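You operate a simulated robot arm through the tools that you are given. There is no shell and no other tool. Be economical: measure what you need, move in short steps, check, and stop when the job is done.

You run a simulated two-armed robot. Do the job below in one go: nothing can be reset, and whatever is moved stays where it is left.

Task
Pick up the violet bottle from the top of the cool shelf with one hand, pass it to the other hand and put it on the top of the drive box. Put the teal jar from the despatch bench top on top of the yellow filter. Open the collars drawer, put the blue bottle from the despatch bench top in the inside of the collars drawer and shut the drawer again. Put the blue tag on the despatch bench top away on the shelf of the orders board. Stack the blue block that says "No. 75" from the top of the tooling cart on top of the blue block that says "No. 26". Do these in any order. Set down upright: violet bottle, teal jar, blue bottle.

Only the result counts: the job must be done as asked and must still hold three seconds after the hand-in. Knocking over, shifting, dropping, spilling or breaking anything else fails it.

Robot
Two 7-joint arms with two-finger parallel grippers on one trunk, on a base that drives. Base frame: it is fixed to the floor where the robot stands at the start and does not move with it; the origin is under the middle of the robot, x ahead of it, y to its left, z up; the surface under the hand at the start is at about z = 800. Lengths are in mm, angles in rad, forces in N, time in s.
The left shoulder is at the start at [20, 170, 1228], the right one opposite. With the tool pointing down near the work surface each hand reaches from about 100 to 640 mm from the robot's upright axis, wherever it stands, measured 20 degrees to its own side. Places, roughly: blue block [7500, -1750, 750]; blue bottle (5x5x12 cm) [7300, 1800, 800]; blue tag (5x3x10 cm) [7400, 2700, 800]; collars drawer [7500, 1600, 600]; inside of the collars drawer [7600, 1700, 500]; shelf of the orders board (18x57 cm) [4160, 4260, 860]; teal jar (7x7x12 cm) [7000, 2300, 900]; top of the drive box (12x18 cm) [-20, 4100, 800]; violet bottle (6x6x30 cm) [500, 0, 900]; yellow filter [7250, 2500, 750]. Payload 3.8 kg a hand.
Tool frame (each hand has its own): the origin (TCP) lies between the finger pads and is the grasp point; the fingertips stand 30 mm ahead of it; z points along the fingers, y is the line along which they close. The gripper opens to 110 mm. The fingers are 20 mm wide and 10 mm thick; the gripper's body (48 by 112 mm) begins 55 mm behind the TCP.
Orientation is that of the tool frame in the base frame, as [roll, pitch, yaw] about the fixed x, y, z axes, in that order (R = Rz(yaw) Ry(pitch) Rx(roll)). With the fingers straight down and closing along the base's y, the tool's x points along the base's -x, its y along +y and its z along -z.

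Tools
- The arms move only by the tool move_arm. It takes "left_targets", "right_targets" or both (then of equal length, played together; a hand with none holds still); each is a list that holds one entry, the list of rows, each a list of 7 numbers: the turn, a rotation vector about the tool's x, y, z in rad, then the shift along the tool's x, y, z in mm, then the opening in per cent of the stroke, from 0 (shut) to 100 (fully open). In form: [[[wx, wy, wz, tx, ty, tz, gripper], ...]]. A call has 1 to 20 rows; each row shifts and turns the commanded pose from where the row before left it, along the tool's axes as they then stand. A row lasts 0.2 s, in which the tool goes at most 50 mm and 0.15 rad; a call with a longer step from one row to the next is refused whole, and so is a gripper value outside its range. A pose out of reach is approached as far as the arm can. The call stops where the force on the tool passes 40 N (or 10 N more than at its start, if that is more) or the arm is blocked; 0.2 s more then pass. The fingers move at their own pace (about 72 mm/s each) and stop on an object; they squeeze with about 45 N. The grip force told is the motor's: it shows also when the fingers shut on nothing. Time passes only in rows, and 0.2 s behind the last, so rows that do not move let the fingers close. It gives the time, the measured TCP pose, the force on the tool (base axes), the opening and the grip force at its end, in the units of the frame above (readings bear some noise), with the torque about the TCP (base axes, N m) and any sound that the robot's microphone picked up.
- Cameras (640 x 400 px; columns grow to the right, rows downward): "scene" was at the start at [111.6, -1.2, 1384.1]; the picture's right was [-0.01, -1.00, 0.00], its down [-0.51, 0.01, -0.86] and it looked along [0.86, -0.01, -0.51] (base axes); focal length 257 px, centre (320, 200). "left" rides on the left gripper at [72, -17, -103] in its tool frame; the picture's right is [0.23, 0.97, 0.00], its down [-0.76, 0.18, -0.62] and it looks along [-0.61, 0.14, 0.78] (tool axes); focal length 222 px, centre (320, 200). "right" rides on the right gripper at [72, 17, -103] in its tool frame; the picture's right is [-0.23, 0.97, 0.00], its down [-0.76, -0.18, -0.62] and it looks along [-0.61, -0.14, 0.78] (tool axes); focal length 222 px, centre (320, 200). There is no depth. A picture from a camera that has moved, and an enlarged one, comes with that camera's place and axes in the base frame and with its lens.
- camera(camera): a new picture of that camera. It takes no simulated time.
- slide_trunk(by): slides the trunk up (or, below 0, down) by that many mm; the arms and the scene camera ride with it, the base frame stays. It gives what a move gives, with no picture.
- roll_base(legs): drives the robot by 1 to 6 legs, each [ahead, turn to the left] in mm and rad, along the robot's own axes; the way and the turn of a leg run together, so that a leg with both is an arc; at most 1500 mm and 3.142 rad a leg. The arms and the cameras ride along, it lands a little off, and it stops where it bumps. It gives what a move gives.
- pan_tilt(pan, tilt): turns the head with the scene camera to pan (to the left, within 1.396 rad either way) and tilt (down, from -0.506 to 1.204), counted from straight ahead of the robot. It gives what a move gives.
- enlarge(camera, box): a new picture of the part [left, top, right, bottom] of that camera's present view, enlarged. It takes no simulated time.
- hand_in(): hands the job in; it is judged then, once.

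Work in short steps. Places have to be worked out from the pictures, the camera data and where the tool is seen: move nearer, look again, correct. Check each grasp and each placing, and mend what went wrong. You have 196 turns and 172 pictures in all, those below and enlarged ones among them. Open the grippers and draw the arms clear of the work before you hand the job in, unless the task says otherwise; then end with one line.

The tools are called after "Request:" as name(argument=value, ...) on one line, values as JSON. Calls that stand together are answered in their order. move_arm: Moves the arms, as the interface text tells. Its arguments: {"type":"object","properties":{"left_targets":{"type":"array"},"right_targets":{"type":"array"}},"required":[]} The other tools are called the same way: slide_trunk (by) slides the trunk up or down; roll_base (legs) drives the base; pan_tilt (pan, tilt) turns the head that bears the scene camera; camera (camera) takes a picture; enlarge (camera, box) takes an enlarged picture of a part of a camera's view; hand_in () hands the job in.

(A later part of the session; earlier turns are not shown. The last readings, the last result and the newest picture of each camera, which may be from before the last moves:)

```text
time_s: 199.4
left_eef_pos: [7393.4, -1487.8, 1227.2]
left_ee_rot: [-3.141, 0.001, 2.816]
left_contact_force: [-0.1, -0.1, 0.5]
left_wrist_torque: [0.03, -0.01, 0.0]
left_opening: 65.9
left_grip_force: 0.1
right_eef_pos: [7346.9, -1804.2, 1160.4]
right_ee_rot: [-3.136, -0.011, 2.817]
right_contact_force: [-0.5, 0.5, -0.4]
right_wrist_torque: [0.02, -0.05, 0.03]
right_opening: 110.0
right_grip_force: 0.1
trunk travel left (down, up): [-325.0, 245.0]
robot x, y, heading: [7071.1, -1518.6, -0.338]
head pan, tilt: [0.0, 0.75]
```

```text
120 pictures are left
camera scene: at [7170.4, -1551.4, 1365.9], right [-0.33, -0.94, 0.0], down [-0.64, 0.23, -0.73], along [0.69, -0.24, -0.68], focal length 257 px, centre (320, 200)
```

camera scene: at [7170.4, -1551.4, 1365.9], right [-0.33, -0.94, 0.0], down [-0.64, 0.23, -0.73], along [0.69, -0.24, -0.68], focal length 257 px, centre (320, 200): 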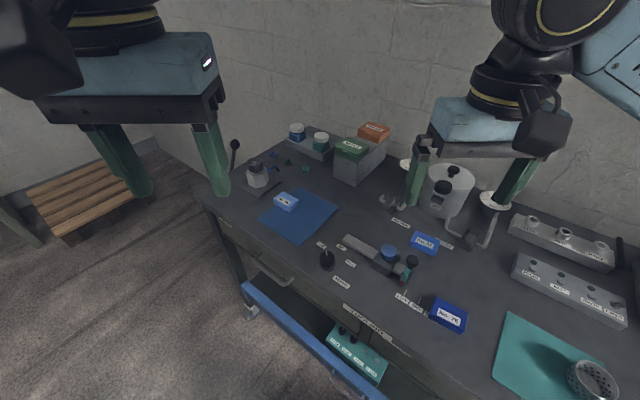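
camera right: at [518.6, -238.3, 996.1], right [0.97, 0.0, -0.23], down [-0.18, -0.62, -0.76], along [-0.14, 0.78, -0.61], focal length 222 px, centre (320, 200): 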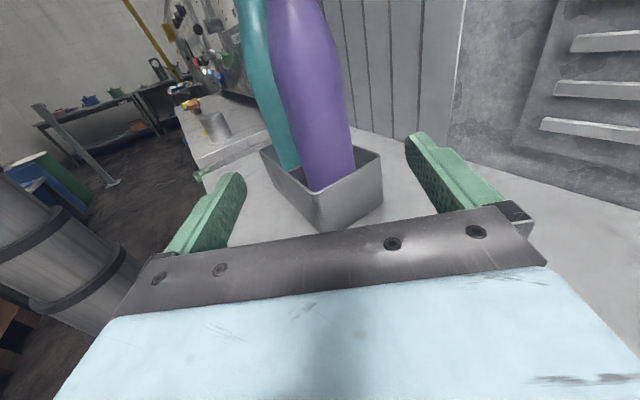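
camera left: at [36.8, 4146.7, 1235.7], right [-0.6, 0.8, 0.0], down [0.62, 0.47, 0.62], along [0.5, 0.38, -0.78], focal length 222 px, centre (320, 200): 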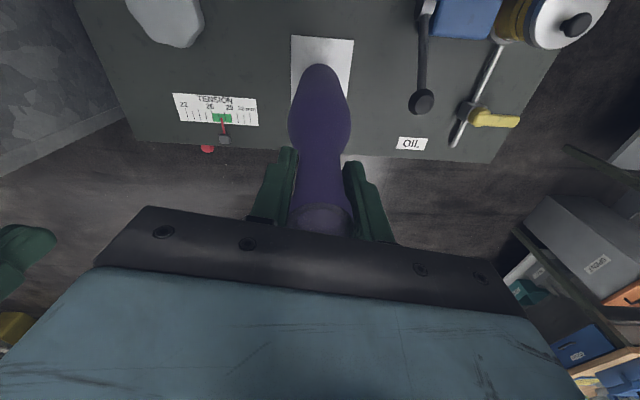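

The base touched the cart's rail, with no tilt. I back off a little and zoom in to read the blocks.

Request:
roll_base(legs=[[-100, 0]])

Request:
enlarge(camera="scene", box=[380, 200, 500, 320])

Request:
enlarge(camera="scene", box=[250, 160, 370, 240])

```text
time_s: 200.6
left_eef_pos: [7297.6, -1454.7, 1227.8]
left_ee_rot: [3.141, 0.0, 2.818]
left_contact_force: [-0.5, -0.4, -0.1]
left_wrist_torque: [0.0, -0.01, 0.01]
left_opening: 66.0
left_grip_force: 0.0
right_eef_pos: [7250.7, -1769.3, 1160.9]
right_ee_rot: [-3.136, -0.012, 2.819]
right_contact_force: [-0.3, -0.4, -0.4]
right_wrist_torque: [-0.01, 0.0, -0.02]
right_opening: 109.9
right_grip_force: 0.1
trunk travel left (down, up): [-325.0, 245.0]
robot x, y, heading: [6979.5, -1485.6, -0.331]
head pan, tilt: [0.0, 0.75]
```

```text
3.33 times, centred on (440, 260) of scene
camera zoom: at [7074.0, -1517.6, 1365.9], right [-0.33, -0.94, 0.0], down [-0.64, 0.22, -0.73], along [0.69, -0.24, -0.68], focal length 857 px, centre (-80, 0)
```

zoom: 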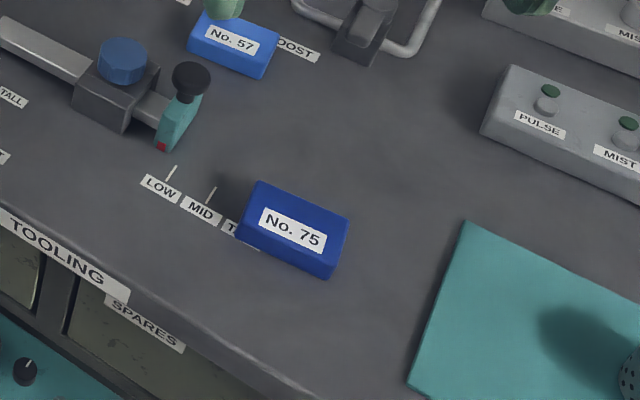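

```text
5.00 times, centred on (310, 200) of scene
camera zoom: at [7074.0, -1517.6, 1365.9], right [-0.33, -0.94, 0.0], down [-0.64, 0.22, -0.73], along [0.69, -0.24, -0.68], focal length 1285 px, centre (370, 200)
```

zoom: 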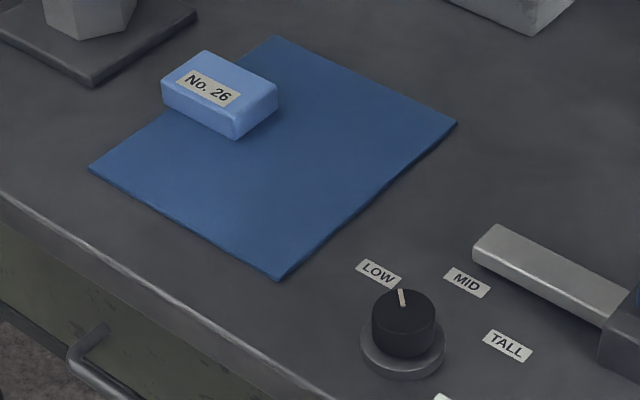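

No. 75 is at about (7297, -1868), and No. 26 on the blue mat at about (7705, -1637). I reposition squarely in front, between them, so the right hand reaches both.

Request:
roll_base(legs=[[0, 0.82], [390, 0], [0, -1.48]])

Request:
camera(camera="scene")

Request:
camera(camera="right")

```text
time_s: 208.8
left_eef_pos: [7591.2, -1477.1, 1228.2]
left_ee_rot: [3.141, -0.002, 2.167]
left_contact_force: [-0.3, 0.4, -0.2]
left_wrist_torque: [0.0, -0.02, 0.02]
left_opening: 66.0
left_grip_force: 0.0
right_eef_pos: [7363.6, -1698.9, 1160.4]
right_ee_rot: [-3.137, -0.013, 2.168]
right_contact_force: [0.0, 0.6, 0.4]
right_wrist_torque: [-0.01, -0.02, -0.01]
right_opening: 109.9
right_grip_force: 0.0
trunk travel left (down, up): [-325.0, 245.0]
robot x, y, heading: [7316.4, -1303.7, -0.983]
head pan, tilt: [0.0, 0.75]
```

```text
117 pictures are left
camera scene: at [7375.8, -1391.1, 1365.8], right [-0.83, -0.55, 0.0], down [-0.38, 0.57, -0.73], along [0.4, -0.61, -0.68], focal length 257 px, centre (320, 200)
```

scene: 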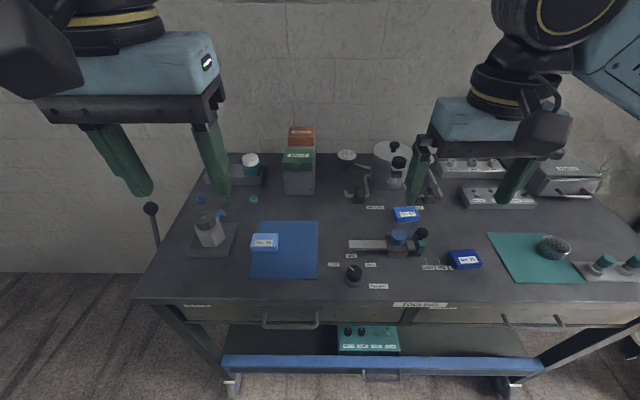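

```text
116 pictures are left
camera right: at [7337.5, -1628.4, 1263.3], right [0.93, 0.36, -0.01], down [0.29, -0.73, 0.61], along [0.22, -0.58, -0.79], focal length 222 px, centre (320, 200)
```

right: 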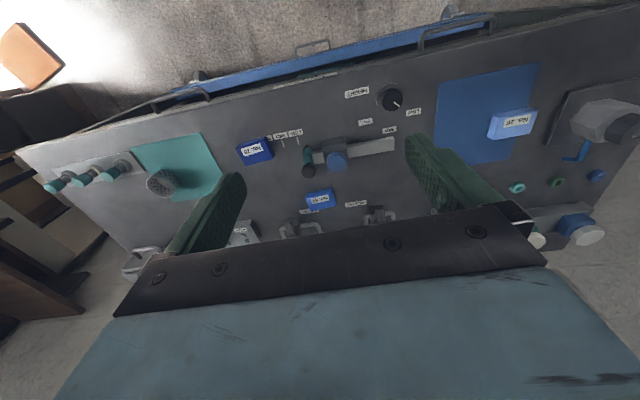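

Triangulated: No. 75 top at (7287, -1851, ~870), No. 26 top at (7694, -1634, ~873). I move the right hand above No. 75 and the left hand aside.

Request:
move_arm(right_targets=[[[0, 0, 0, -21, -37, 20, 100], [0, 0, 0, -21, -37, 25, 100], [0, 0, 0, -21, -37, 25, 100], [0, 0, 0, -21, -37, 25, 100], [0, 0, 0, 0, 0, 40, 100], [0, 0, 0, 0, 0, 40, 100], [0, 0, 0, 0, 0, 25, 100], [0, 0, 0, 0, 0, 0, 100]]], left_targets=[[[0, 0, 0, 0, 25, 0, 60], [0, 0, 0, 0, 35, 0, 60], [0, 0, 0, 0, 35, 0, 60], [0, 0, 0, 0, 35, 0, 60], [0, 0, 0, 0, 35, 0, 60], [0, 0, 0, 0, 35, 0, 60], [0, 0, 0, 0, 0, 0, 60], [0, 0, 0, 0, 0, 0, 60]]])

Request:
camera(camera="scene")

Request:
camera(camera="right")

```text
time_s: 210.6
left_eef_pos: [7757.8, -1364.2, 1226.5]
left_ee_rot: [3.14, 0.001, 2.165]
left_contact_force: [-0.2, 0.6, 0.5]
left_wrist_torque: [0.02, -0.04, 0.01]
left_opening: 66.2
left_grip_force: 0.0
right_eef_pos: [7284.7, -1850.0, 958.5]
right_ee_rot: [-3.136, -0.012, 2.169]
right_contact_force: [-0.4, 0.4, 0.2]
right_wrist_torque: [0.0, 0.01, 0.0]
right_opening: 110.1
right_grip_force: 0.0
trunk travel left (down, up): [-325.0, 245.0]
robot x, y, heading: [7319.2, -1308.9, -0.985]
head pan, tilt: [0.0, 0.75]
```

```text
115 pictures are left
camera scene: at [7376.0, -1390.6, 1365.9], right [-0.83, -0.55, 0.0], down [-0.38, 0.57, -0.73], along [0.4, -0.61, -0.68], focal length 257 px, centre (320, 200)
```

scene: 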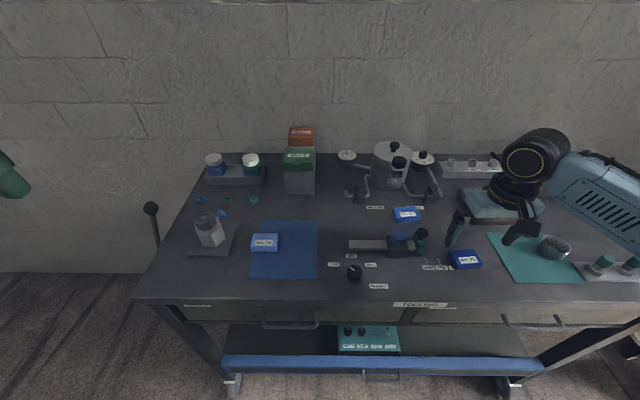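

```text
114 pictures are left
camera right: at [7258.8, -1780.1, 1062.3], right [0.93, 0.36, -0.01], down [0.29, -0.73, 0.62], along [0.22, -0.58, -0.79], focal length 222 px, centre (320, 200)
```

right: 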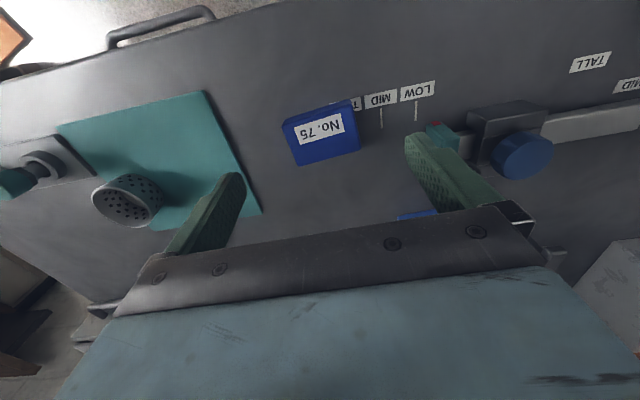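

The hand is centred over No. 75, which is yawed about 0.15 rad relative to it. I rotate to match and descend to z≈885.

Request:
move_arm(right_targets=[[[0, 0, -0.14, 0, 0, 0, 100], [0, 0, 0, 0, 0, 25, 100], [0, 0, 0, 0, 0, 25, 100], [0, 0, 0, 0, 0, 14, 100], [0, 0, 0, 0, 0, 10, 100], [0, 0, 0, 0, 0, 0, 100]]])

Request:
camera(camera="right")

Request:
enlarge(camera="scene", box=[400, 190, 560, 310])

```text
time_s: 212.0
left_eef_pos: [7756.7, -1363.6, 1227.0]
left_ee_rot: [-3.139, 0.001, 2.167]
left_contact_force: [0.4, -0.1, -0.7]
left_wrist_torque: [-0.01, -0.02, 0.01]
left_opening: 65.9
left_grip_force: 0.0
right_eef_pos: [7285.2, -1848.5, 889.5]
right_ee_rot: [-3.141, 0.0, 2.307]
right_contact_force: [-4.1, 3.3, 15.3]
right_wrist_torque: [0.62, -0.22, 0.3]
right_opening: 109.5
right_grip_force: 0.0
trunk travel left (down, up): [-325.0, 245.0]
robot x, y, heading: [7317.1, -1303.9, -0.987]
head pan, tilt: [0.0, 0.75]
stopped in row 6 (right hand): the force on the tool passed its limit at 44 N (the readings are from after the stop); the commanded pose is now the measured one
```

```text
113 pictures are left
camera right: at [7249.4, -1782.0, 992.7], right [0.87, 0.49, 0.0], down [0.38, -0.68, 0.62], along [0.3, -0.54, -0.78], focal length 222 px, centre (320, 200)
```

right: 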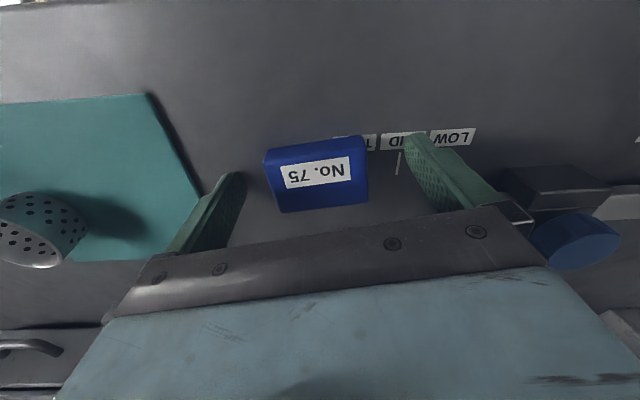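

```text
3.33 times, centred on (480, 250) of scene
camera zoom: at [7375.2, -1389.6, 1365.9], right [-0.83, -0.55, 0.0], down [-0.38, 0.57, -0.73], along [0.4, -0.61, -0.68], focal length 857 px, centre (-213, 33)
```

zoom: 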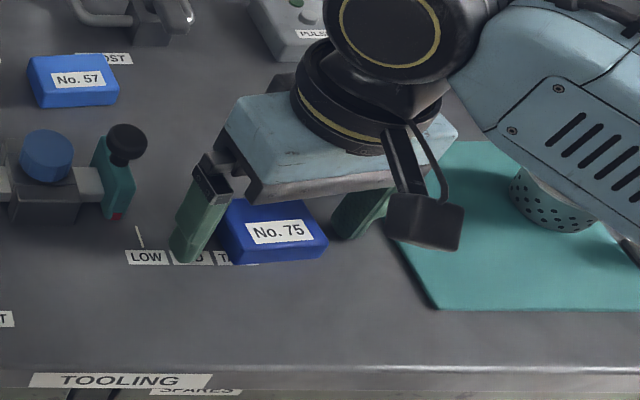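

The tips touched the table, so the surface is at z≈859. The block is centred between the fingers; I rise 8 mm and close.

Request:
move_arm(right_targets=[[[0, 0, 0, 0, 0, -8, 100], [0, 0, 0, 0, 0, 0, 30], [0, 0, 0, 0, 0, 0, 0], [0, 0, 0, 0, 0, 0, 0], [0, 0, 0, 0, 0, 0, 0]]])

Request:
camera(camera="right")

```text
time_s: 213.2
left_eef_pos: [7757.5, -1365.1, 1226.9]
left_ee_rot: [3.141, -0.002, 2.167]
left_contact_force: [0.4, -0.4, 0.0]
left_wrist_torque: [0.0, -0.02, 0.0]
left_opening: 65.7
left_grip_force: 0.0
right_eef_pos: [7286.6, -1849.8, 894.8]
right_ee_rot: [-3.14, -0.004, 2.308]
right_contact_force: [-0.2, -0.3, 0.2]
right_wrist_torque: [-0.01, 0.0, 0.01]
right_opening: 61.4
right_grip_force: 45.1
trunk travel left (down, up): [-325.0, 245.0]
robot x, y, heading: [7321.0, -1306.8, -0.987]
head pan, tilt: [0.0, 0.75]
```

```text
111 pictures are left
camera right: at [7250.2, -1782.5, 997.8], right [0.87, 0.49, 0.0], down [0.38, -0.68, 0.62], along [0.3, -0.54, -0.78], focal length 222 px, centre (320, 200)
```

right: 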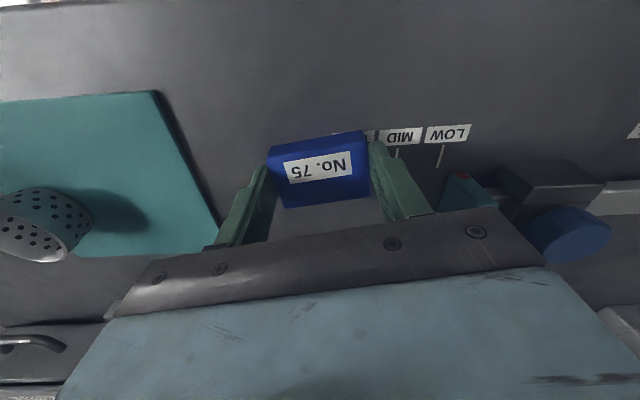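

Gripped at 61 mm. I lift 105 mm and carry it above No. 26.

Request:
move_arm(right_targets=[[[0, 0, 0, 0, 0, -35, 0], [0, 0, 0, 0, 0, -35, 0], [0, 0, 0, 0, 0, -35, 0], [0, 0, 0, -11.4, 44.6, 0, 0], [0, 0, 0, -11.4, 44.6, 0, 0], [0, 0, 0, -11.4, 44.6, 0, 0], [0, 0, 0, -11.4, 44.6, 0, 0], [0, 0, 0, -11.4, 44.6, 0, 0], [0, 0, 0, -11.4, 44.6, 0, 0], [0, 0, 0, -11.4, 44.6, 0, 0], [0, 0, 0, -11.4, 44.6, 0, 0], [0, 0, 0, -11.4, 44.6, 0, 0], [0, 0, 0, -11.4, 44.6, 0, 0], [0, 0, 0, 0, 0, 0, 0]]])

Request:
camera(camera="right")

Request:
camera(camera="scene")

```text
time_s: 216.2
left_eef_pos: [7755.7, -1365.0, 1227.4]
left_ee_rot: [3.139, -0.002, 2.166]
left_contact_force: [-0.8, 0.2, 0.5]
left_wrist_torque: [-0.01, 0.0, -0.03]
left_opening: 65.9
left_grip_force: 0.0
right_eef_pos: [7692.1, -1634.8, 999.8]
right_ee_rot: [3.141, -0.003, 2.307]
right_contact_force: [-0.3, -0.9, 0.0]
right_wrist_torque: [0.0, -0.02, -0.01]
right_opening: 61.0
right_grip_force: 45.1
trunk travel left (down, up): [-325.0, 245.0]
robot x, y, heading: [7313.9, -1303.4, -0.985]
head pan, tilt: [0.0, 0.75]
```

```text
110 pictures are left
camera right: at [7655.5, -1568.8, 1102.6], right [0.87, 0.49, 0.0], down [0.38, -0.68, 0.62], along [0.3, -0.54, -0.78], focal length 222 px, centre (320, 200)
```

right: 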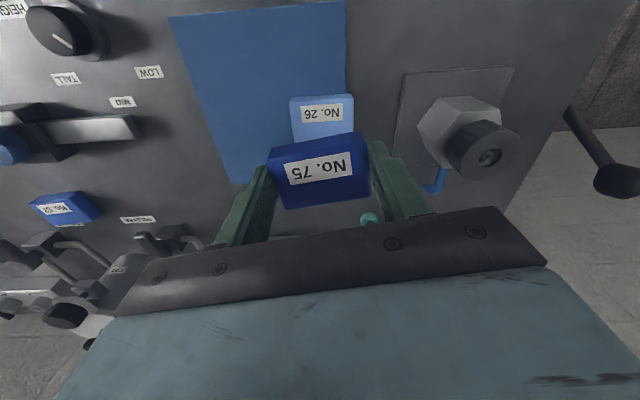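

```text
109 pictures are left
camera scene: at [7375.0, -1391.6, 1365.8], right [-0.83, -0.55, 0.0], down [-0.38, 0.57, -0.73], along [0.4, -0.61, -0.68], focal length 257 px, centre (320, 200)
```

scene: 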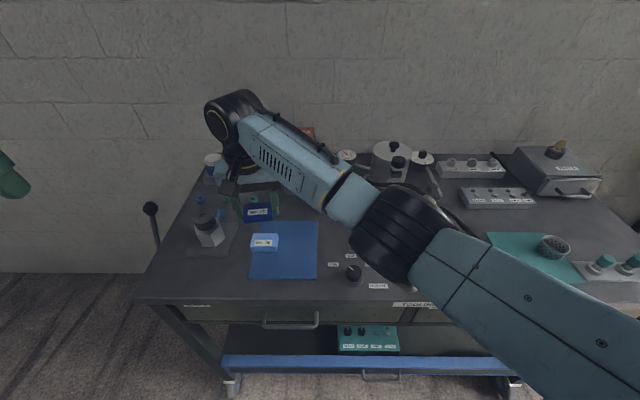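

Both label centres coincide within about 4 mm. I rotate 0.08 rad to match the yaw, descend to just above No. 26 and check.

Request:
move_arm(right_targets=[[[0, 0, 0.08, 0, 0, 0, 0], [0, 0, 0, 0, 0, 25, 0], [0, 0, 0, 0, 0, 25, 0], [0, 0, 0, 0, 0, 12, 0], [0, 0, 0, 0, 0, 0, 0]]])

Request:
camera(camera="right")

Request:
enlarge(camera="scene", box=[190, 170, 350, 290])

```text
time_s: 217.4
left_eef_pos: [7757.0, -1363.6, 1225.6]
left_ee_rot: [-3.141, -0.001, 2.166]
left_contact_force: [-0.8, 0.1, -0.4]
left_wrist_torque: [-0.03, 0.02, 0.01]
left_opening: 65.7
left_grip_force: 0.2
right_eef_pos: [7690.3, -1639.7, 936.0]
right_ee_rot: [-3.136, 0.0, 2.221]
right_contact_force: [-0.4, -0.1, -0.5]
right_wrist_torque: [-0.04, -0.02, -0.01]
right_opening: 60.7
right_grip_force: 45.2
trunk travel left (down, up): [-325.0, 245.0]
robot x, y, heading: [7318.3, -1303.3, -0.988]
head pan, tilt: [0.0, 0.75]
```

```text
108 pictures are left
camera right: at [7660.5, -1569.7, 1039.3], right [0.91, 0.41, 0.0], down [0.32, -0.71, 0.62], along [0.25, -0.57, -0.78], focal length 222 px, centre (320, 200)
```

right: 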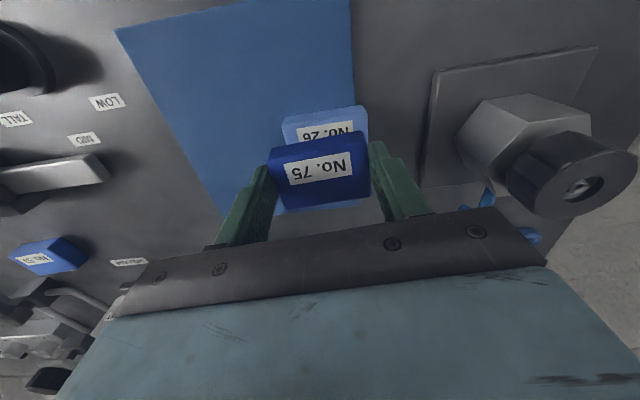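

```text
3.33 times, centred on (270, 230) of scene
camera zoom: at [7375.7, -1390.9, 1365.8], right [-0.83, -0.55, 0.0], down [-0.38, 0.57, -0.73], along [0.4, -0.61, -0.68], focal length 857 px, centre (487, 100)
```

zoom: 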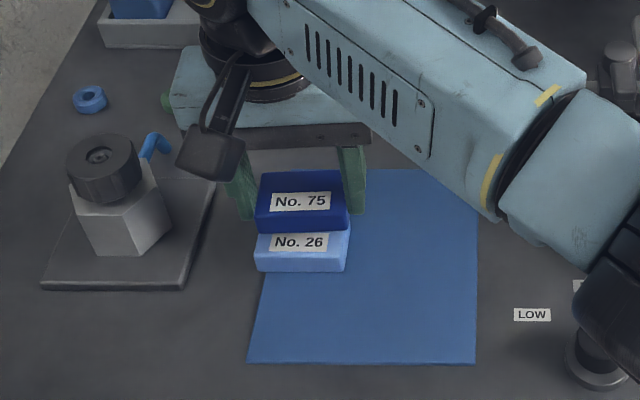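

Laterally aligned. No. 75 is about 6 mm too far from me, so I shift back 6 mm and descend in 2 mm steps until contact.

Request:
move_arm(right_targets=[[[0, 0, 0, 6, 0, 0, 0], [0, 0, 0, 0, 0, 4, 0], [0, 0, 0, 0, 0, 3, 0], [0, 0, 0, 0, 0, 2, 0], [0, 0, 0, 0, 0, 2, 0], [0, 0, 0, 0, 0, 2, 0], [0, 0, 0, 0, 0, 1, 0], [0, 0, 0, 0, 0, 1, 0], [0, 0, 0, 0, 0, 0, 0]]])

Request:
enlarge(camera="scene", box=[220, 200, 300, 260])

```text
time_s: 219.4
left_eef_pos: [7757.9, -1363.5, 1226.1]
left_ee_rot: [3.141, 0.0, 2.166]
left_contact_force: [0.8, 0.0, 0.1]
left_wrist_torque: [-0.01, 0.0, 0.03]
left_opening: 65.8
left_grip_force: 0.0
right_eef_pos: [7686.2, -1639.7, 922.9]
right_ee_rot: [-3.134, 0.0, 2.214]
right_contact_force: [0.6, -0.1, -0.8]
right_wrist_torque: [-0.01, -0.01, 0.02]
right_opening: 60.7
right_grip_force: 45.0
trunk travel left (down, up): [-325.0, 245.0]
robot x, y, heading: [7315.9, -1301.9, -0.979]
head pan, tilt: [0.0, 0.75]
```

```text
6.67 times, centred on (260, 230) of scene
camera zoom: at [7375.8, -1390.9, 1365.8], right [-0.83, -0.55, 0.0], down [-0.38, 0.57, -0.73], along [0.4, -0.61, -0.68], focal length 1714 px, centre (720, 0)
```

zoom: 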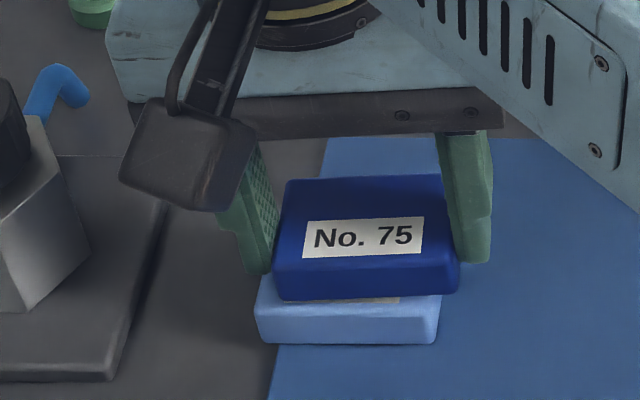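

No. 75 has drifted about 7 mm to the right. I correct that and descend in 1 mm steps until it touches.

Request:
move_arm(right_targets=[[[0, 0, 0, 0, 7, 0, 0], [0, 0, 0, 0, 0, 1, 0], [0, 0, 0, 0, 0, 1, 0], [0, 0, 0, 0, 0, 1, 0], [0, 0, 0, 0, 0, 1, 0], [0, 0, 0, 0, 0, 0, 0]]])

Request:
enlarge(camera="scene", box=[220, 200, 300, 260])

```text
time_s: 220.8
left_eef_pos: [7756.1, -1364.6, 1227.0]
left_ee_rot: [-3.14, -0.001, 2.166]
left_contact_force: [0.6, -0.7, -0.3]
left_wrist_torque: [0.01, -0.02, 0.01]
left_opening: 65.9
left_grip_force: 0.0
right_eef_pos: [7691.9, -1630.0, 919.4]
right_ee_rot: [-3.137, 0.0, 2.22]
right_contact_force: [2.3, -1.6, 8.5]
right_wrist_torque: [-0.03, -0.05, 0.0]
right_opening: 60.7
right_grip_force: 44.8
trunk travel left (down, up): [-325.0, 245.0]
robot x, y, heading: [7317.8, -1306.4, -0.984]
head pan, tilt: [0.0, 0.75]
```

```text
6.67 times, centred on (260, 230) of scene
camera zoom: at [7375.4, -1390.6, 1366.0], right [-0.83, -0.55, 0.0], down [-0.38, 0.57, -0.73], along [0.4, -0.61, -0.68], focal length 1714 px, centre (720, 0)
```

zoom: 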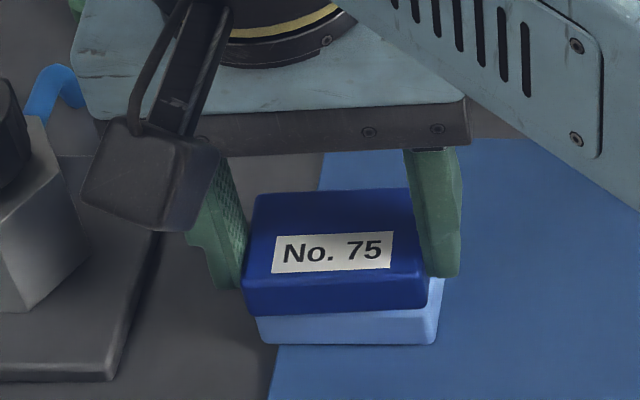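

It rests on No. 26, offset only about 5 mm. I open moderately and lift straight up.

Request:
move_arm(right_targets=[[[0, 0, 0, 0, 0, -0.5, 65], [0, 0, 0, 0, 0, 0, 78], [0, 0, 0, 0, 0, 0, 78], [0, 0, 0, 0, 0, -20, 78], [0, 0, 0, 0, 0, -40, 78], [0, 0, 0, 0, 0, -40, 78], [0, 0, 0, 0, 0, -40, 78], [0, 0, 0, 0, -20, -40, 78]]])

Request:
enlarge(camera="scene", box=[220, 200, 300, 260])

```text
time_s: 222.6
left_eef_pos: [7757.1, -1364.3, 1226.4]
left_ee_rot: [3.141, -0.003, 2.166]
left_contact_force: [-0.3, 0.3, 0.1]
left_wrist_torque: [0.02, -0.03, -0.02]
left_opening: 66.2
left_grip_force: 0.1
right_eef_pos: [7681.4, -1637.4, 1099.3]
right_ee_rot: [3.141, -0.004, 2.229]
right_contact_force: [-0.2, 0.1, 0.8]
right_wrist_torque: [-0.02, 0.0, -0.01]
right_opening: 86.0
right_grip_force: 0.1
trunk travel left (down, up): [-325.0, 245.0]
robot x, y, heading: [7314.4, -1305.3, -0.987]
head pan, tilt: [0.0, 0.75]
```

```text
6.67 times, centred on (260, 230) of scene
camera zoom: at [7375.0, -1391.3, 1365.8], right [-0.83, -0.55, 0.0], down [-0.38, 0.57, -0.73], along [0.4, -0.61, -0.68], focal length 1714 px, centre (720, 0)
```

zoom: 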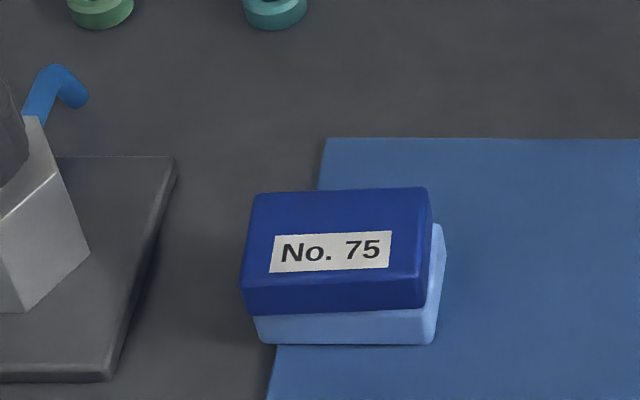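

The stack is done. I bring both hands back to the driving position.

Request:
move_arm(right_targets=[[[0, 0, 0.06, 10, -40, -20, 90], [0, 0, 0, 20, -40, -20, 100], [0, 0, 0, 20, -40, -20, 100], [0, 0, 0, 20, -40, 0, 100], [0, 0, 0, 20, -45, 0, 100], [0, 0, 0, 20, -45, 0, 100], [0, 0, 0, 15, -45, 0, 100], [0, 0, 0, 15, -35, 0, 100], [0, 0, 0, 0, 0, 0, 100], [0, 0, 0, 0, 0, 0, 100]]], left_targets=[[[0, 0, 0, 0, 0, 0, 60], [0, 0, 0, 0, 0, 0, 60], [0, 0, 0, 0, 0, 0, 80], [0, 0, 0, 0, 0, 0, 100], [0, 0, 0, 0, 0, 0, 100], [0, 0, 0, 0, -35, 0, 100], [0, 0, 0, 0, -35, 0, 100], [0, 0, 0, 0, -35, 0, 100], [0, 0, 0, 0, -35, 0, 100], [0, 0, 0, 0, -35, 0, 100]]])

Request:
roll_base(legs=[[-450, 0], [0, 1.6]])

Request:
pan_tilt(pan=0.5, tilt=0.3)

Request:
camera(camera="scene")

```text
time_s: 224.8
left_eef_pos: [7610.0, -1464.1, 1228.4]
left_ee_rot: [3.139, -0.001, 2.166]
left_contact_force: [-0.1, -0.1, 0.3]
left_wrist_torque: [0.02, -0.01, 0.02]
left_opening: 109.9
left_grip_force: 0.1
right_eef_pos: [7325.0, -1710.4, 1156.7]
right_ee_rot: [3.141, -0.004, 2.167]
right_contact_force: [0.0, -0.8, 1.0]
right_wrist_torque: [0.04, -0.03, 0.01]
right_opening: 110.1
right_grip_force: 0.1
trunk travel left (down, up): [-325.0, 245.0]
robot x, y, heading: [7317.7, -1305.7, -0.987]
head pan, tilt: [0.0, 0.75]
```

```text
time_s: 231.4
left_eef_pos: [7219.1, -626.9, 1225.6]
left_ee_rot: [-3.14, -0.001, -2.511]
left_contact_force: [0.1, 0.2, 0.2]
left_wrist_torque: [-0.02, -0.01, 0.03]
left_opening: 110.3
left_grip_force: 0.0
right_eef_pos: [7475.8, -904.6, 1157.2]
right_ee_rot: [-3.139, -0.004, -2.51]
right_contact_force: [-0.6, -0.4, -0.6]
right_wrist_torque: [0.04, 0.01, 0.03]
right_opening: 109.7
right_grip_force: 0.0
trunk travel left (down, up): [-325.0, 245.0]
robot x, y, heading: [7068.9, -928.0, 0.615]
head pan, tilt: [0.0, 0.75]
```

```text
time_s: 232.3
left_eef_pos: [7219.5, -627.2, 1227.1]
left_ee_rot: [3.14, 0.0, -2.512]
left_contact_force: [-0.1, 0.3, 0.6]
left_wrist_torque: [0.04, -0.03, 0.01]
left_opening: 109.8
left_grip_force: 0.1
right_eef_pos: [7476.4, -905.3, 1158.2]
right_ee_rot: [-3.138, -0.004, -2.51]
right_contact_force: [-0.2, -0.2, -1.0]
right_wrist_torque: [-0.03, 0.0, 0.0]
right_opening: 109.9
right_grip_force: 0.1
trunk travel left (down, up): [-325.0, 245.0]
robot x, y, heading: [7069.8, -925.8, 0.616]
head pan, tilt: [0.499, 0.3]
```

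```text
103 pictures are left
camera scene: at [7129.4, -831.2, 1406.1], right [0.9, -0.44, 0.0], down [-0.13, -0.27, -0.96], along [0.42, 0.86, -0.3], focal length 257 px, centre (320, 200)
```

scene: 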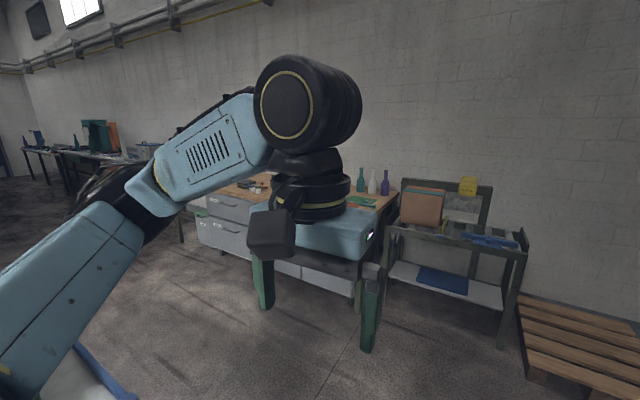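

The drawer bench against the wall (front from about (8181, 672) to (7035, 2388)) must be the despatch bench, with a blue trolley to the left. I drive to about (7430, 200) and look.

Request:
roll_base(legs=[[0, 0.64], [1150, 0]])

Request:
pan_tilt(pan=0.1, tilt=0.35)

Request:
camera(camera="scene")

```text
time_s: 239.9
left_eef_pos: [7380.1, 495.7, 1227.2]
left_ee_rot: [-3.141, -0.001, -1.88]
left_contact_force: [-0.3, 0.3, 0.2]
left_wrist_torque: [-0.02, 0.0, -0.01]
left_opening: 109.9
left_grip_force: 0.1
right_eef_pos: [7751.9, 423.6, 1158.9]
right_ee_rot: [-3.139, -0.003, -1.882]
right_contact_force: [0.5, -0.2, 0.6]
right_wrist_torque: [-0.01, 0.0, 0.01]
right_opening: 110.1
right_grip_force: 0.1
trunk travel left (down, up): [-325.0, 245.0]
robot x, y, heading: [7436.1, 162.6, 1.248]
head pan, tilt: [0.499, 0.3]
```

```text
time_s: 240.8
left_eef_pos: [7380.3, 496.1, 1227.0]
left_ee_rot: [-3.141, -0.002, -1.881]
left_contact_force: [0.2, -0.6, -0.8]
left_wrist_torque: [0.0, -0.02, 0.02]
left_opening: 109.8
left_grip_force: 0.0
right_eef_pos: [7751.8, 422.6, 1156.7]
right_ee_rot: [-3.14, -0.004, -1.877]
right_contact_force: [-0.9, -0.2, 0.6]
right_wrist_torque: [0.0, 0.01, 0.0]
right_opening: 110.0
right_grip_force: 0.0
trunk travel left (down, up): [-325.0, 245.0]
robot x, y, heading: [7435.9, 163.0, 1.249]
head pan, tilt: [0.099, 0.351]
```

```text
102 pictures are left
camera scene: at [7464.6, 277.1, 1401.5], right [0.98, -0.22, 0.0], down [-0.07, -0.34, -0.94], along [0.2, 0.92, -0.34], focal length 257 px, centre (320, 200)
```

scene: 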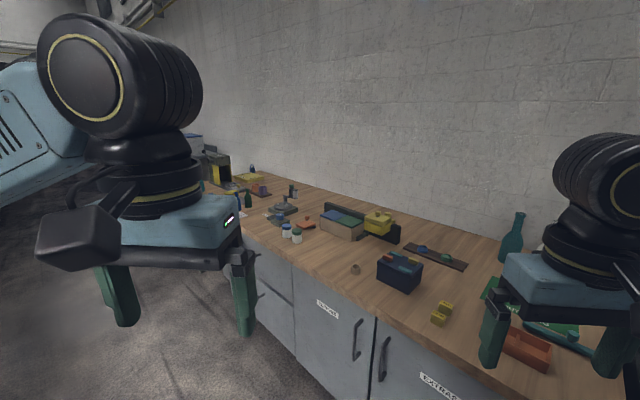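

I follow the bench front (direction ≈2.19) at about 600 mm distance, then face it.

Request:
roll_base(legs=[[0, 0.937], [1350, 0], [0, -1.0]])

Request:
pan_tilt(pan=0.0, tilt=0.4)

Request:
camera(camera="scene")

```text
time_s: 252.6
left_eef_pos: [6557.3, 1594.4, 1226.7]
left_ee_rot: [3.141, -0.002, -1.898]
left_contact_force: [0.3, -0.2, 0.4]
left_wrist_torque: [0.0, -0.03, 0.03]
left_opening: 109.7
left_grip_force: 0.2
right_eef_pos: [6928.6, 1514.7, 1157.0]
right_ee_rot: [-3.14, -0.004, -1.897]
right_contact_force: [-1.0, -0.2, -0.5]
right_wrist_torque: [-0.01, -0.01, -0.01]
right_opening: 110.2
right_grip_force: 0.0
trunk travel left (down, up): [-325.0, 245.0]
robot x, y, heading: [6610.0, 1262.3, 1.234]
head pan, tilt: [0.099, 0.351]
```

```text
time_s: 253.3
left_eef_pos: [6557.4, 1594.0, 1226.4]
left_ee_rot: [3.14, -0.001, -1.898]
left_contact_force: [0.5, -0.5, 0.0]
left_wrist_torque: [-0.01, -0.03, 0.04]
left_opening: 110.1
left_grip_force: 0.1
right_eef_pos: [6927.2, 1514.5, 1158.1]
right_ee_rot: [-3.139, -0.004, -1.897]
right_contact_force: [-0.6, 0.2, 0.5]
right_wrist_torque: [0.01, -0.02, 0.0]
right_opening: 110.0
right_grip_force: 0.1
trunk travel left (down, up): [-325.0, 245.0]
robot x, y, heading: [6611.7, 1260.9, 1.235]
head pan, tilt: [0.0, 0.4]
```

```text
101 pictures are left
camera scene: at [6647.3, 1370.5, 1397.0], right [0.94, -0.33, 0.0], down [-0.13, -0.37, -0.92], along [0.31, 0.87, -0.39], focal length 257 px, centre (320, 200)
```

scene: 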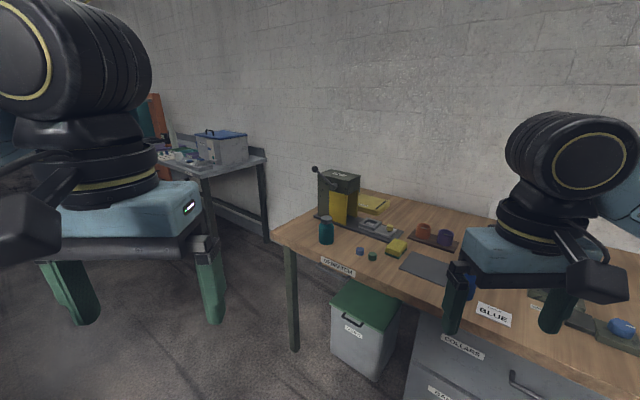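

The despatch bench: the COLLARS drawer at right, the teal jar at (326, 230). I zoom to identify the items.

Request:
enlarge(camera="scene", box=[290, 150, 490, 290])

Request:
pan_tilt(pan=-0.5, tilt=0.5)

Request:
camera(camera="scene")

```text
2.86 times, centred on (390, 220) of scene
camera zoom: at [6647.3, 1370.5, 1397.0], right [0.94, -0.33, 0.0], down [-0.13, -0.37, -0.92], along [0.31, 0.87, -0.39], focal length 734 px, centre (120, 143)
```

zoom: 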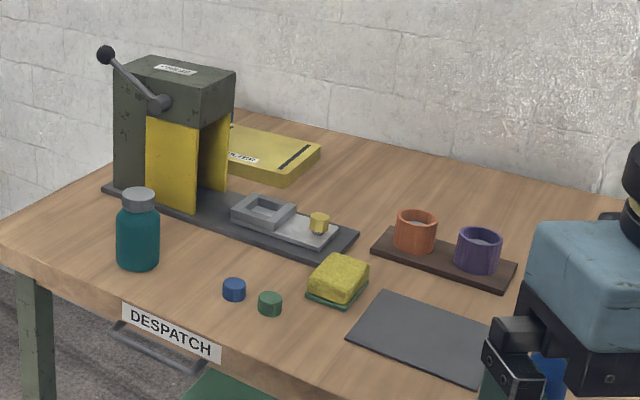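

```text
time_s: 254.2
left_eef_pos: [6556.7, 1595.0, 1225.8]
left_ee_rot: [-3.141, -0.001, -1.898]
left_contact_force: [-0.3, -0.1, -0.9]
left_wrist_torque: [-0.03, 0.03, -0.01]
left_opening: 109.8
left_grip_force: 0.0
right_eef_pos: [6926.5, 1513.6, 1156.5]
right_ee_rot: [-3.139, -0.004, -1.897]
right_contact_force: [-0.2, 0.4, -0.2]
right_wrist_torque: [-0.01, 0.0, -0.01]
right_opening: 109.9
right_grip_force: 0.0
trunk travel left (down, up): [-325.0, 245.0]
robot x, y, heading: [6607.9, 1263.4, 1.223]
head pan, tilt: [-0.499, 0.499]
```

```text
99 pictures are left
camera scene: at [6684.1, 1344.1, 1387.8], right [0.67, -0.74, 0.0], down [-0.36, -0.32, -0.88], along [0.65, 0.59, -0.48], focal length 257 px, centre (320, 200)
```

scene: 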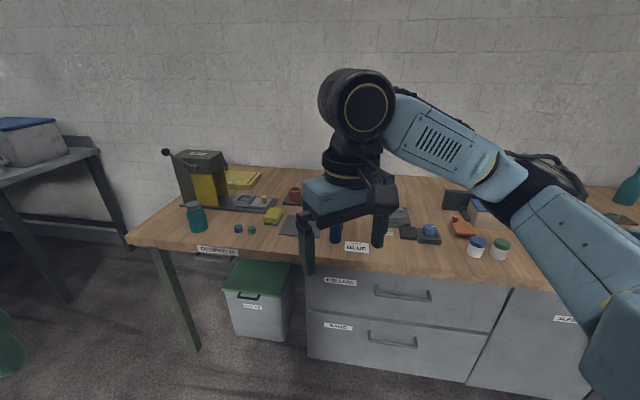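

I zoom in on this squarer view for the filter, blue bottle and blue tag.

Request:
enlarge(camera="scene", box=[150, 130, 290, 240])

Request:
enlarge(camera="scene", box=[260, 160, 480, 300])

```text
3.64 times, centred on (220, 185) of scene
camera zoom: at [6684.1, 1344.1, 1387.8], right [0.67, -0.74, 0.0], down [-0.36, -0.32, -0.88], along [0.65, 0.59, -0.48], focal length 935 px, centre (684, 254)
```

zoom: 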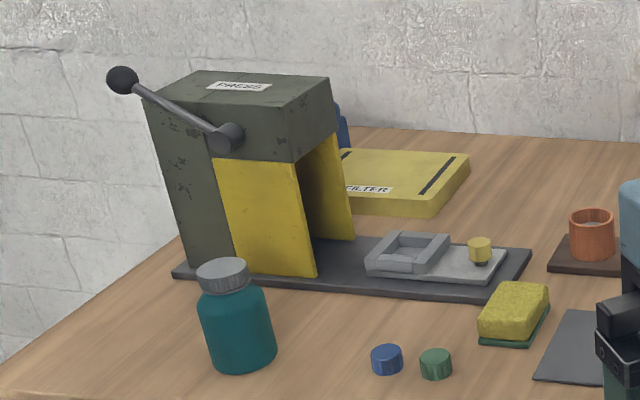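

```text
2.86 times, centred on (370, 230) of scene
camera zoom: at [6684.1, 1344.1, 1387.8], right [0.67, -0.74, 0.0], down [-0.36, -0.32, -0.88], along [0.65, 0.59, -0.48], focal length 734 px, centre (177, 114)
```

zoom: 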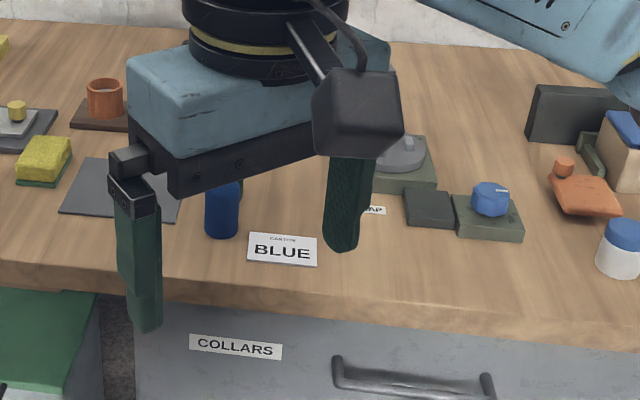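

The yellow "FILTER" slab and the blue tag lie behind the press, best reached from the bench's left end. First the drawer: I square up in front of it, near the blue bottle.

Request:
roll_base(legs=[[0, -0.608], [225, 0]])

Request:
pan_tilt(pan=0.0, tilt=0.75)

Request:
camera(camera="scene")

Request:
camera(camera="left")

```text
time_s: 257.6
left_eef_pos: [6940.4, 1694.2, 1227.3]
left_ee_rot: [3.14, -0.002, -2.512]
left_contact_force: [0.4, -0.2, -0.1]
left_wrist_torque: [0.0, 0.06, -0.03]
left_opening: 110.1
left_grip_force: 0.0
right_eef_pos: [7196.5, 1415.4, 1157.4]
right_ee_rot: [-3.139, -0.004, -2.51]
right_contact_force: [0.4, 0.9, -0.3]
right_wrist_torque: [-0.01, 0.06, -0.02]
right_opening: 110.2
right_grip_force: 0.0
trunk travel left (down, up): [-325.0, 245.0]
robot x, y, heading: [6791.4, 1395.7, 0.624]
head pan, tilt: [-0.499, 0.499]
```

```text
time_s: 258.5
left_eef_pos: [6939.7, 1693.9, 1226.2]
left_ee_rot: [-3.142, -0.001, -2.511]
left_contact_force: [-0.7, 0.8, -0.1]
left_wrist_torque: [-0.01, 0.01, 0.04]
left_opening: 109.9
left_grip_force: 0.0
right_eef_pos: [7194.9, 1414.9, 1157.7]
right_ee_rot: [-3.139, -0.002, -2.509]
right_contact_force: [0.6, 0.5, 0.1]
right_wrist_torque: [-0.01, -0.03, 0.01]
right_opening: 110.0
right_grip_force: 0.0
trunk travel left (down, up): [-325.0, 245.0]
robot x, y, heading: [6790.6, 1394.0, 0.62]
head pan, tilt: [0.0, 0.75]
```

```text
96 pictures are left
camera scene: at [6876.1, 1453.1, 1365.9], right [0.58, -0.81, 0.0], down [-0.56, -0.4, -0.73], along [0.6, 0.42, -0.68], focal length 257 px, centre (320, 200)
```

scene: 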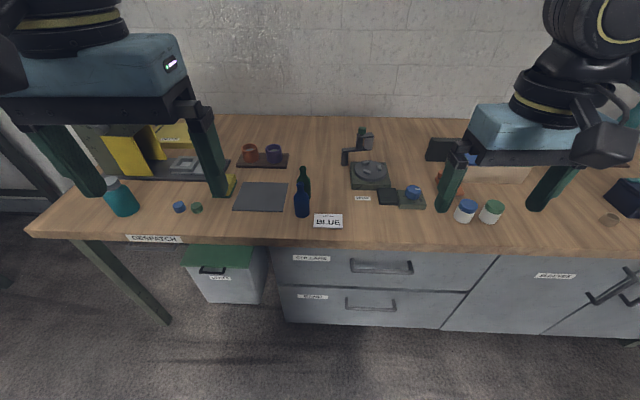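

```text
95 pictures are left
camera left: at [6892.0, 1637.3, 1330.4], right [-0.76, 0.65, 0.0], down [0.51, 0.59, 0.62], along [0.41, 0.47, -0.78], focal length 222 px, centre (320, 200)
```

left: 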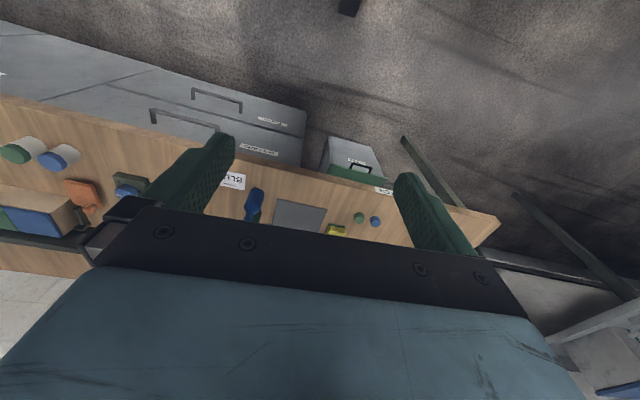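

The blue bottle stands about 600 mm ahead with a green bottle right behind it. I drive 100 mm closer and bring the left hand above it for a better measure.

Request:
roll_base(legs=[[100, 0]])

Request:
move_arm(left_targets=[[[0, 0, 0, 0, -40, 20, 100], [0, 0, 0, 0, -40, 20, 100], [0, 0, 0, -20, -35, 20, 100], [0, 0, 0, -40, 0, 20, 100], [0, 0, 0, -20, 0, 20, 100], [0, 0, 0, 0, 0, 0, 100]]])

Request:
camera(camera="left")

Request:
enlarge(camera="scene", box=[220, 130, 420, 290])

```text
time_s: 259.7
left_eef_pos: [7021.5, 1749.4, 1227.0]
left_ee_rot: [3.142, -0.002, -2.516]
left_contact_force: [-0.2, 0.4, 0.0]
left_wrist_torque: [-0.04, 0.02, 0.01]
left_opening: 110.0
left_grip_force: 0.2
right_eef_pos: [7277.3, 1470.5, 1157.6]
right_ee_rot: [-3.14, -0.005, -2.511]
right_contact_force: [0.2, 0.7, -0.3]
right_wrist_torque: [-0.02, 0.02, 0.01]
right_opening: 109.8
right_grip_force: 0.1
trunk travel left (down, up): [-325.0, 245.0]
robot x, y, heading: [6871.3, 1452.2, 0.617]
head pan, tilt: [0.0, 0.75]
```

```text
time_s: 261.1
left_eef_pos: [7150.7, 1704.3, 1126.4]
left_ee_rot: [3.141, 0.002, -2.515]
left_contact_force: [0.5, 0.3, -0.5]
left_wrist_torque: [-0.01, -0.01, -0.04]
left_opening: 110.0
left_grip_force: 0.1
right_eef_pos: [7275.9, 1470.9, 1157.1]
right_ee_rot: [3.141, -0.002, -2.512]
right_contact_force: [0.5, 0.2, -0.5]
right_wrist_torque: [-0.01, 0.0, 0.02]
right_opening: 110.3
right_grip_force: 0.0
trunk travel left (down, up): [-325.0, 245.0]
robot x, y, heading: [6869.8, 1452.4, 0.616]
head pan, tilt: [0.0, 0.75]
```

```text
94 pictures are left
camera left: at [7103.4, 1648.2, 1230.4], right [-0.76, 0.66, 0.0], down [0.51, 0.59, 0.62], along [0.41, 0.47, -0.78], focal length 222 px, centre (320, 200)
```

left: 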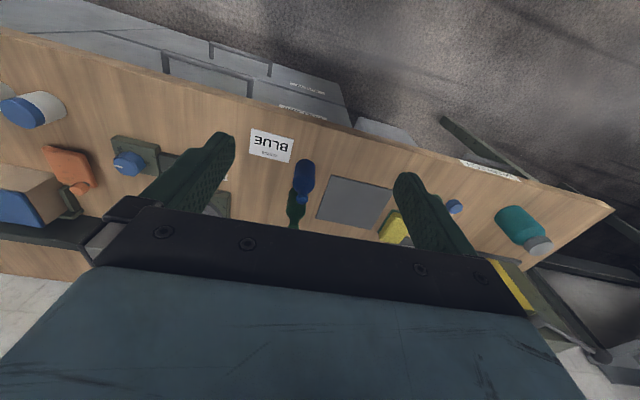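

```text
2.50 times, centred on (320, 210) of scene
camera zoom: at [6955.5, 1509.8, 1365.9], right [0.58, -0.82, 0.0], down [-0.56, -0.4, -0.73], along [0.6, 0.42, -0.68], focal length 643 px, centre (320, 175)
```

zoom: 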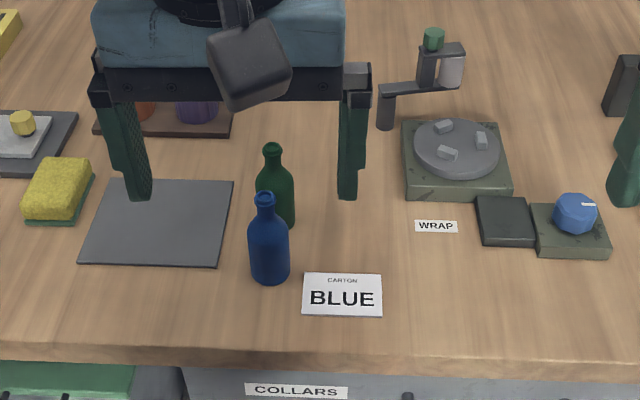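

Triangulated: bench top at z≈805, blue bottle at (7288, 1808), top 925. The bench edge is further than I thought, so I drive 90 mm closer and place the left hand above the bottle.

Request:
roll_base(legs=[[90, 0]])

Request:
move_arm(left_targets=[[[0, 0, 0, -40, 3, 20, 100], [0, 0, 0, -40, 3, 30, 100], [0, 0, 0, 0, 0, 40, 100], [0, 0, 0, 0, 0, 36, 80], [0, 0, 0, 0, 0, 0, 80]]])

Request:
camera(camera="left")

Request:
camera(camera="scene")

```text
time_s: 262.2
left_eef_pos: [7227.2, 1755.9, 1126.4]
left_ee_rot: [3.14, -0.002, -2.514]
left_contact_force: [-0.6, 0.3, 0.4]
left_wrist_torque: [-0.01, 0.03, -0.01]
left_opening: 109.9
left_grip_force: 0.2
right_eef_pos: [7351.4, 1522.3, 1157.0]
right_ee_rot: [-3.14, -0.002, -2.513]
right_contact_force: [0.6, 0.3, -0.7]
right_wrist_torque: [-0.02, -0.02, -0.02]
right_opening: 109.9
right_grip_force: 0.2
trunk travel left (down, up): [-325.0, 245.0]
robot x, y, heading: [6943.7, 1503.0, 0.616]
head pan, tilt: [0.0, 0.75]
```

```text
time_s: 263.4
left_eef_pos: [7289.4, 1805.0, 999.1]
left_ee_rot: [-3.14, 0.0, -2.516]
left_contact_force: [0.0, 0.5, -0.5]
left_wrist_torque: [-0.01, -0.03, -0.02]
left_opening: 87.9
left_grip_force: 0.0
right_eef_pos: [7350.4, 1522.7, 1158.8]
right_ee_rot: [-3.141, -0.003, -2.513]
right_contact_force: [-0.3, 0.0, -0.8]
right_wrist_torque: [-0.02, -0.03, 0.01]
right_opening: 110.2
right_grip_force: 0.0
trunk travel left (down, up): [-325.0, 245.0]
robot x, y, heading: [6946.4, 1504.2, 0.613]
head pan, tilt: [0.0, 0.75]
```

```text
92 pictures are left
camera left: at [7240.9, 1750.7, 1102.5], right [-0.75, 0.66, 0.0], down [0.51, 0.59, 0.62], along [0.41, 0.47, -0.78], focal length 222 px, centre (320, 200)
```

left: 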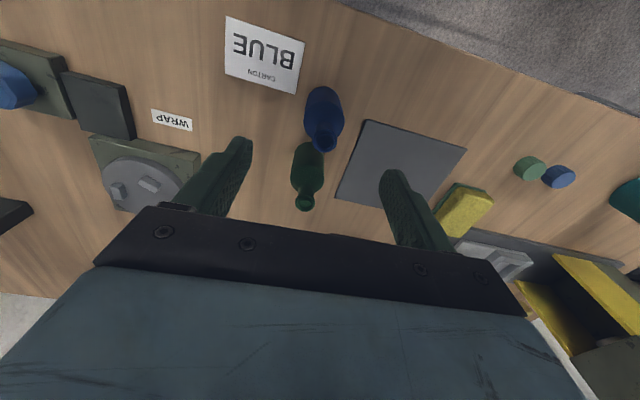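

```text
91 pictures are left
camera scene: at [7030.4, 1562.3, 1365.9], right [0.58, -0.82, 0.0], down [-0.56, -0.39, -0.73], along [0.6, 0.42, -0.68], focal length 257 px, centre (320, 200)
```

scene: 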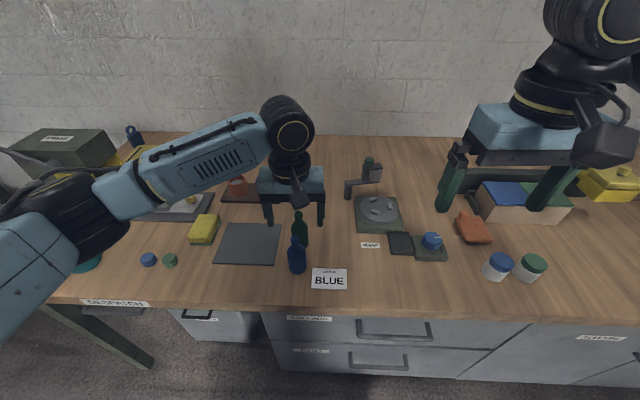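

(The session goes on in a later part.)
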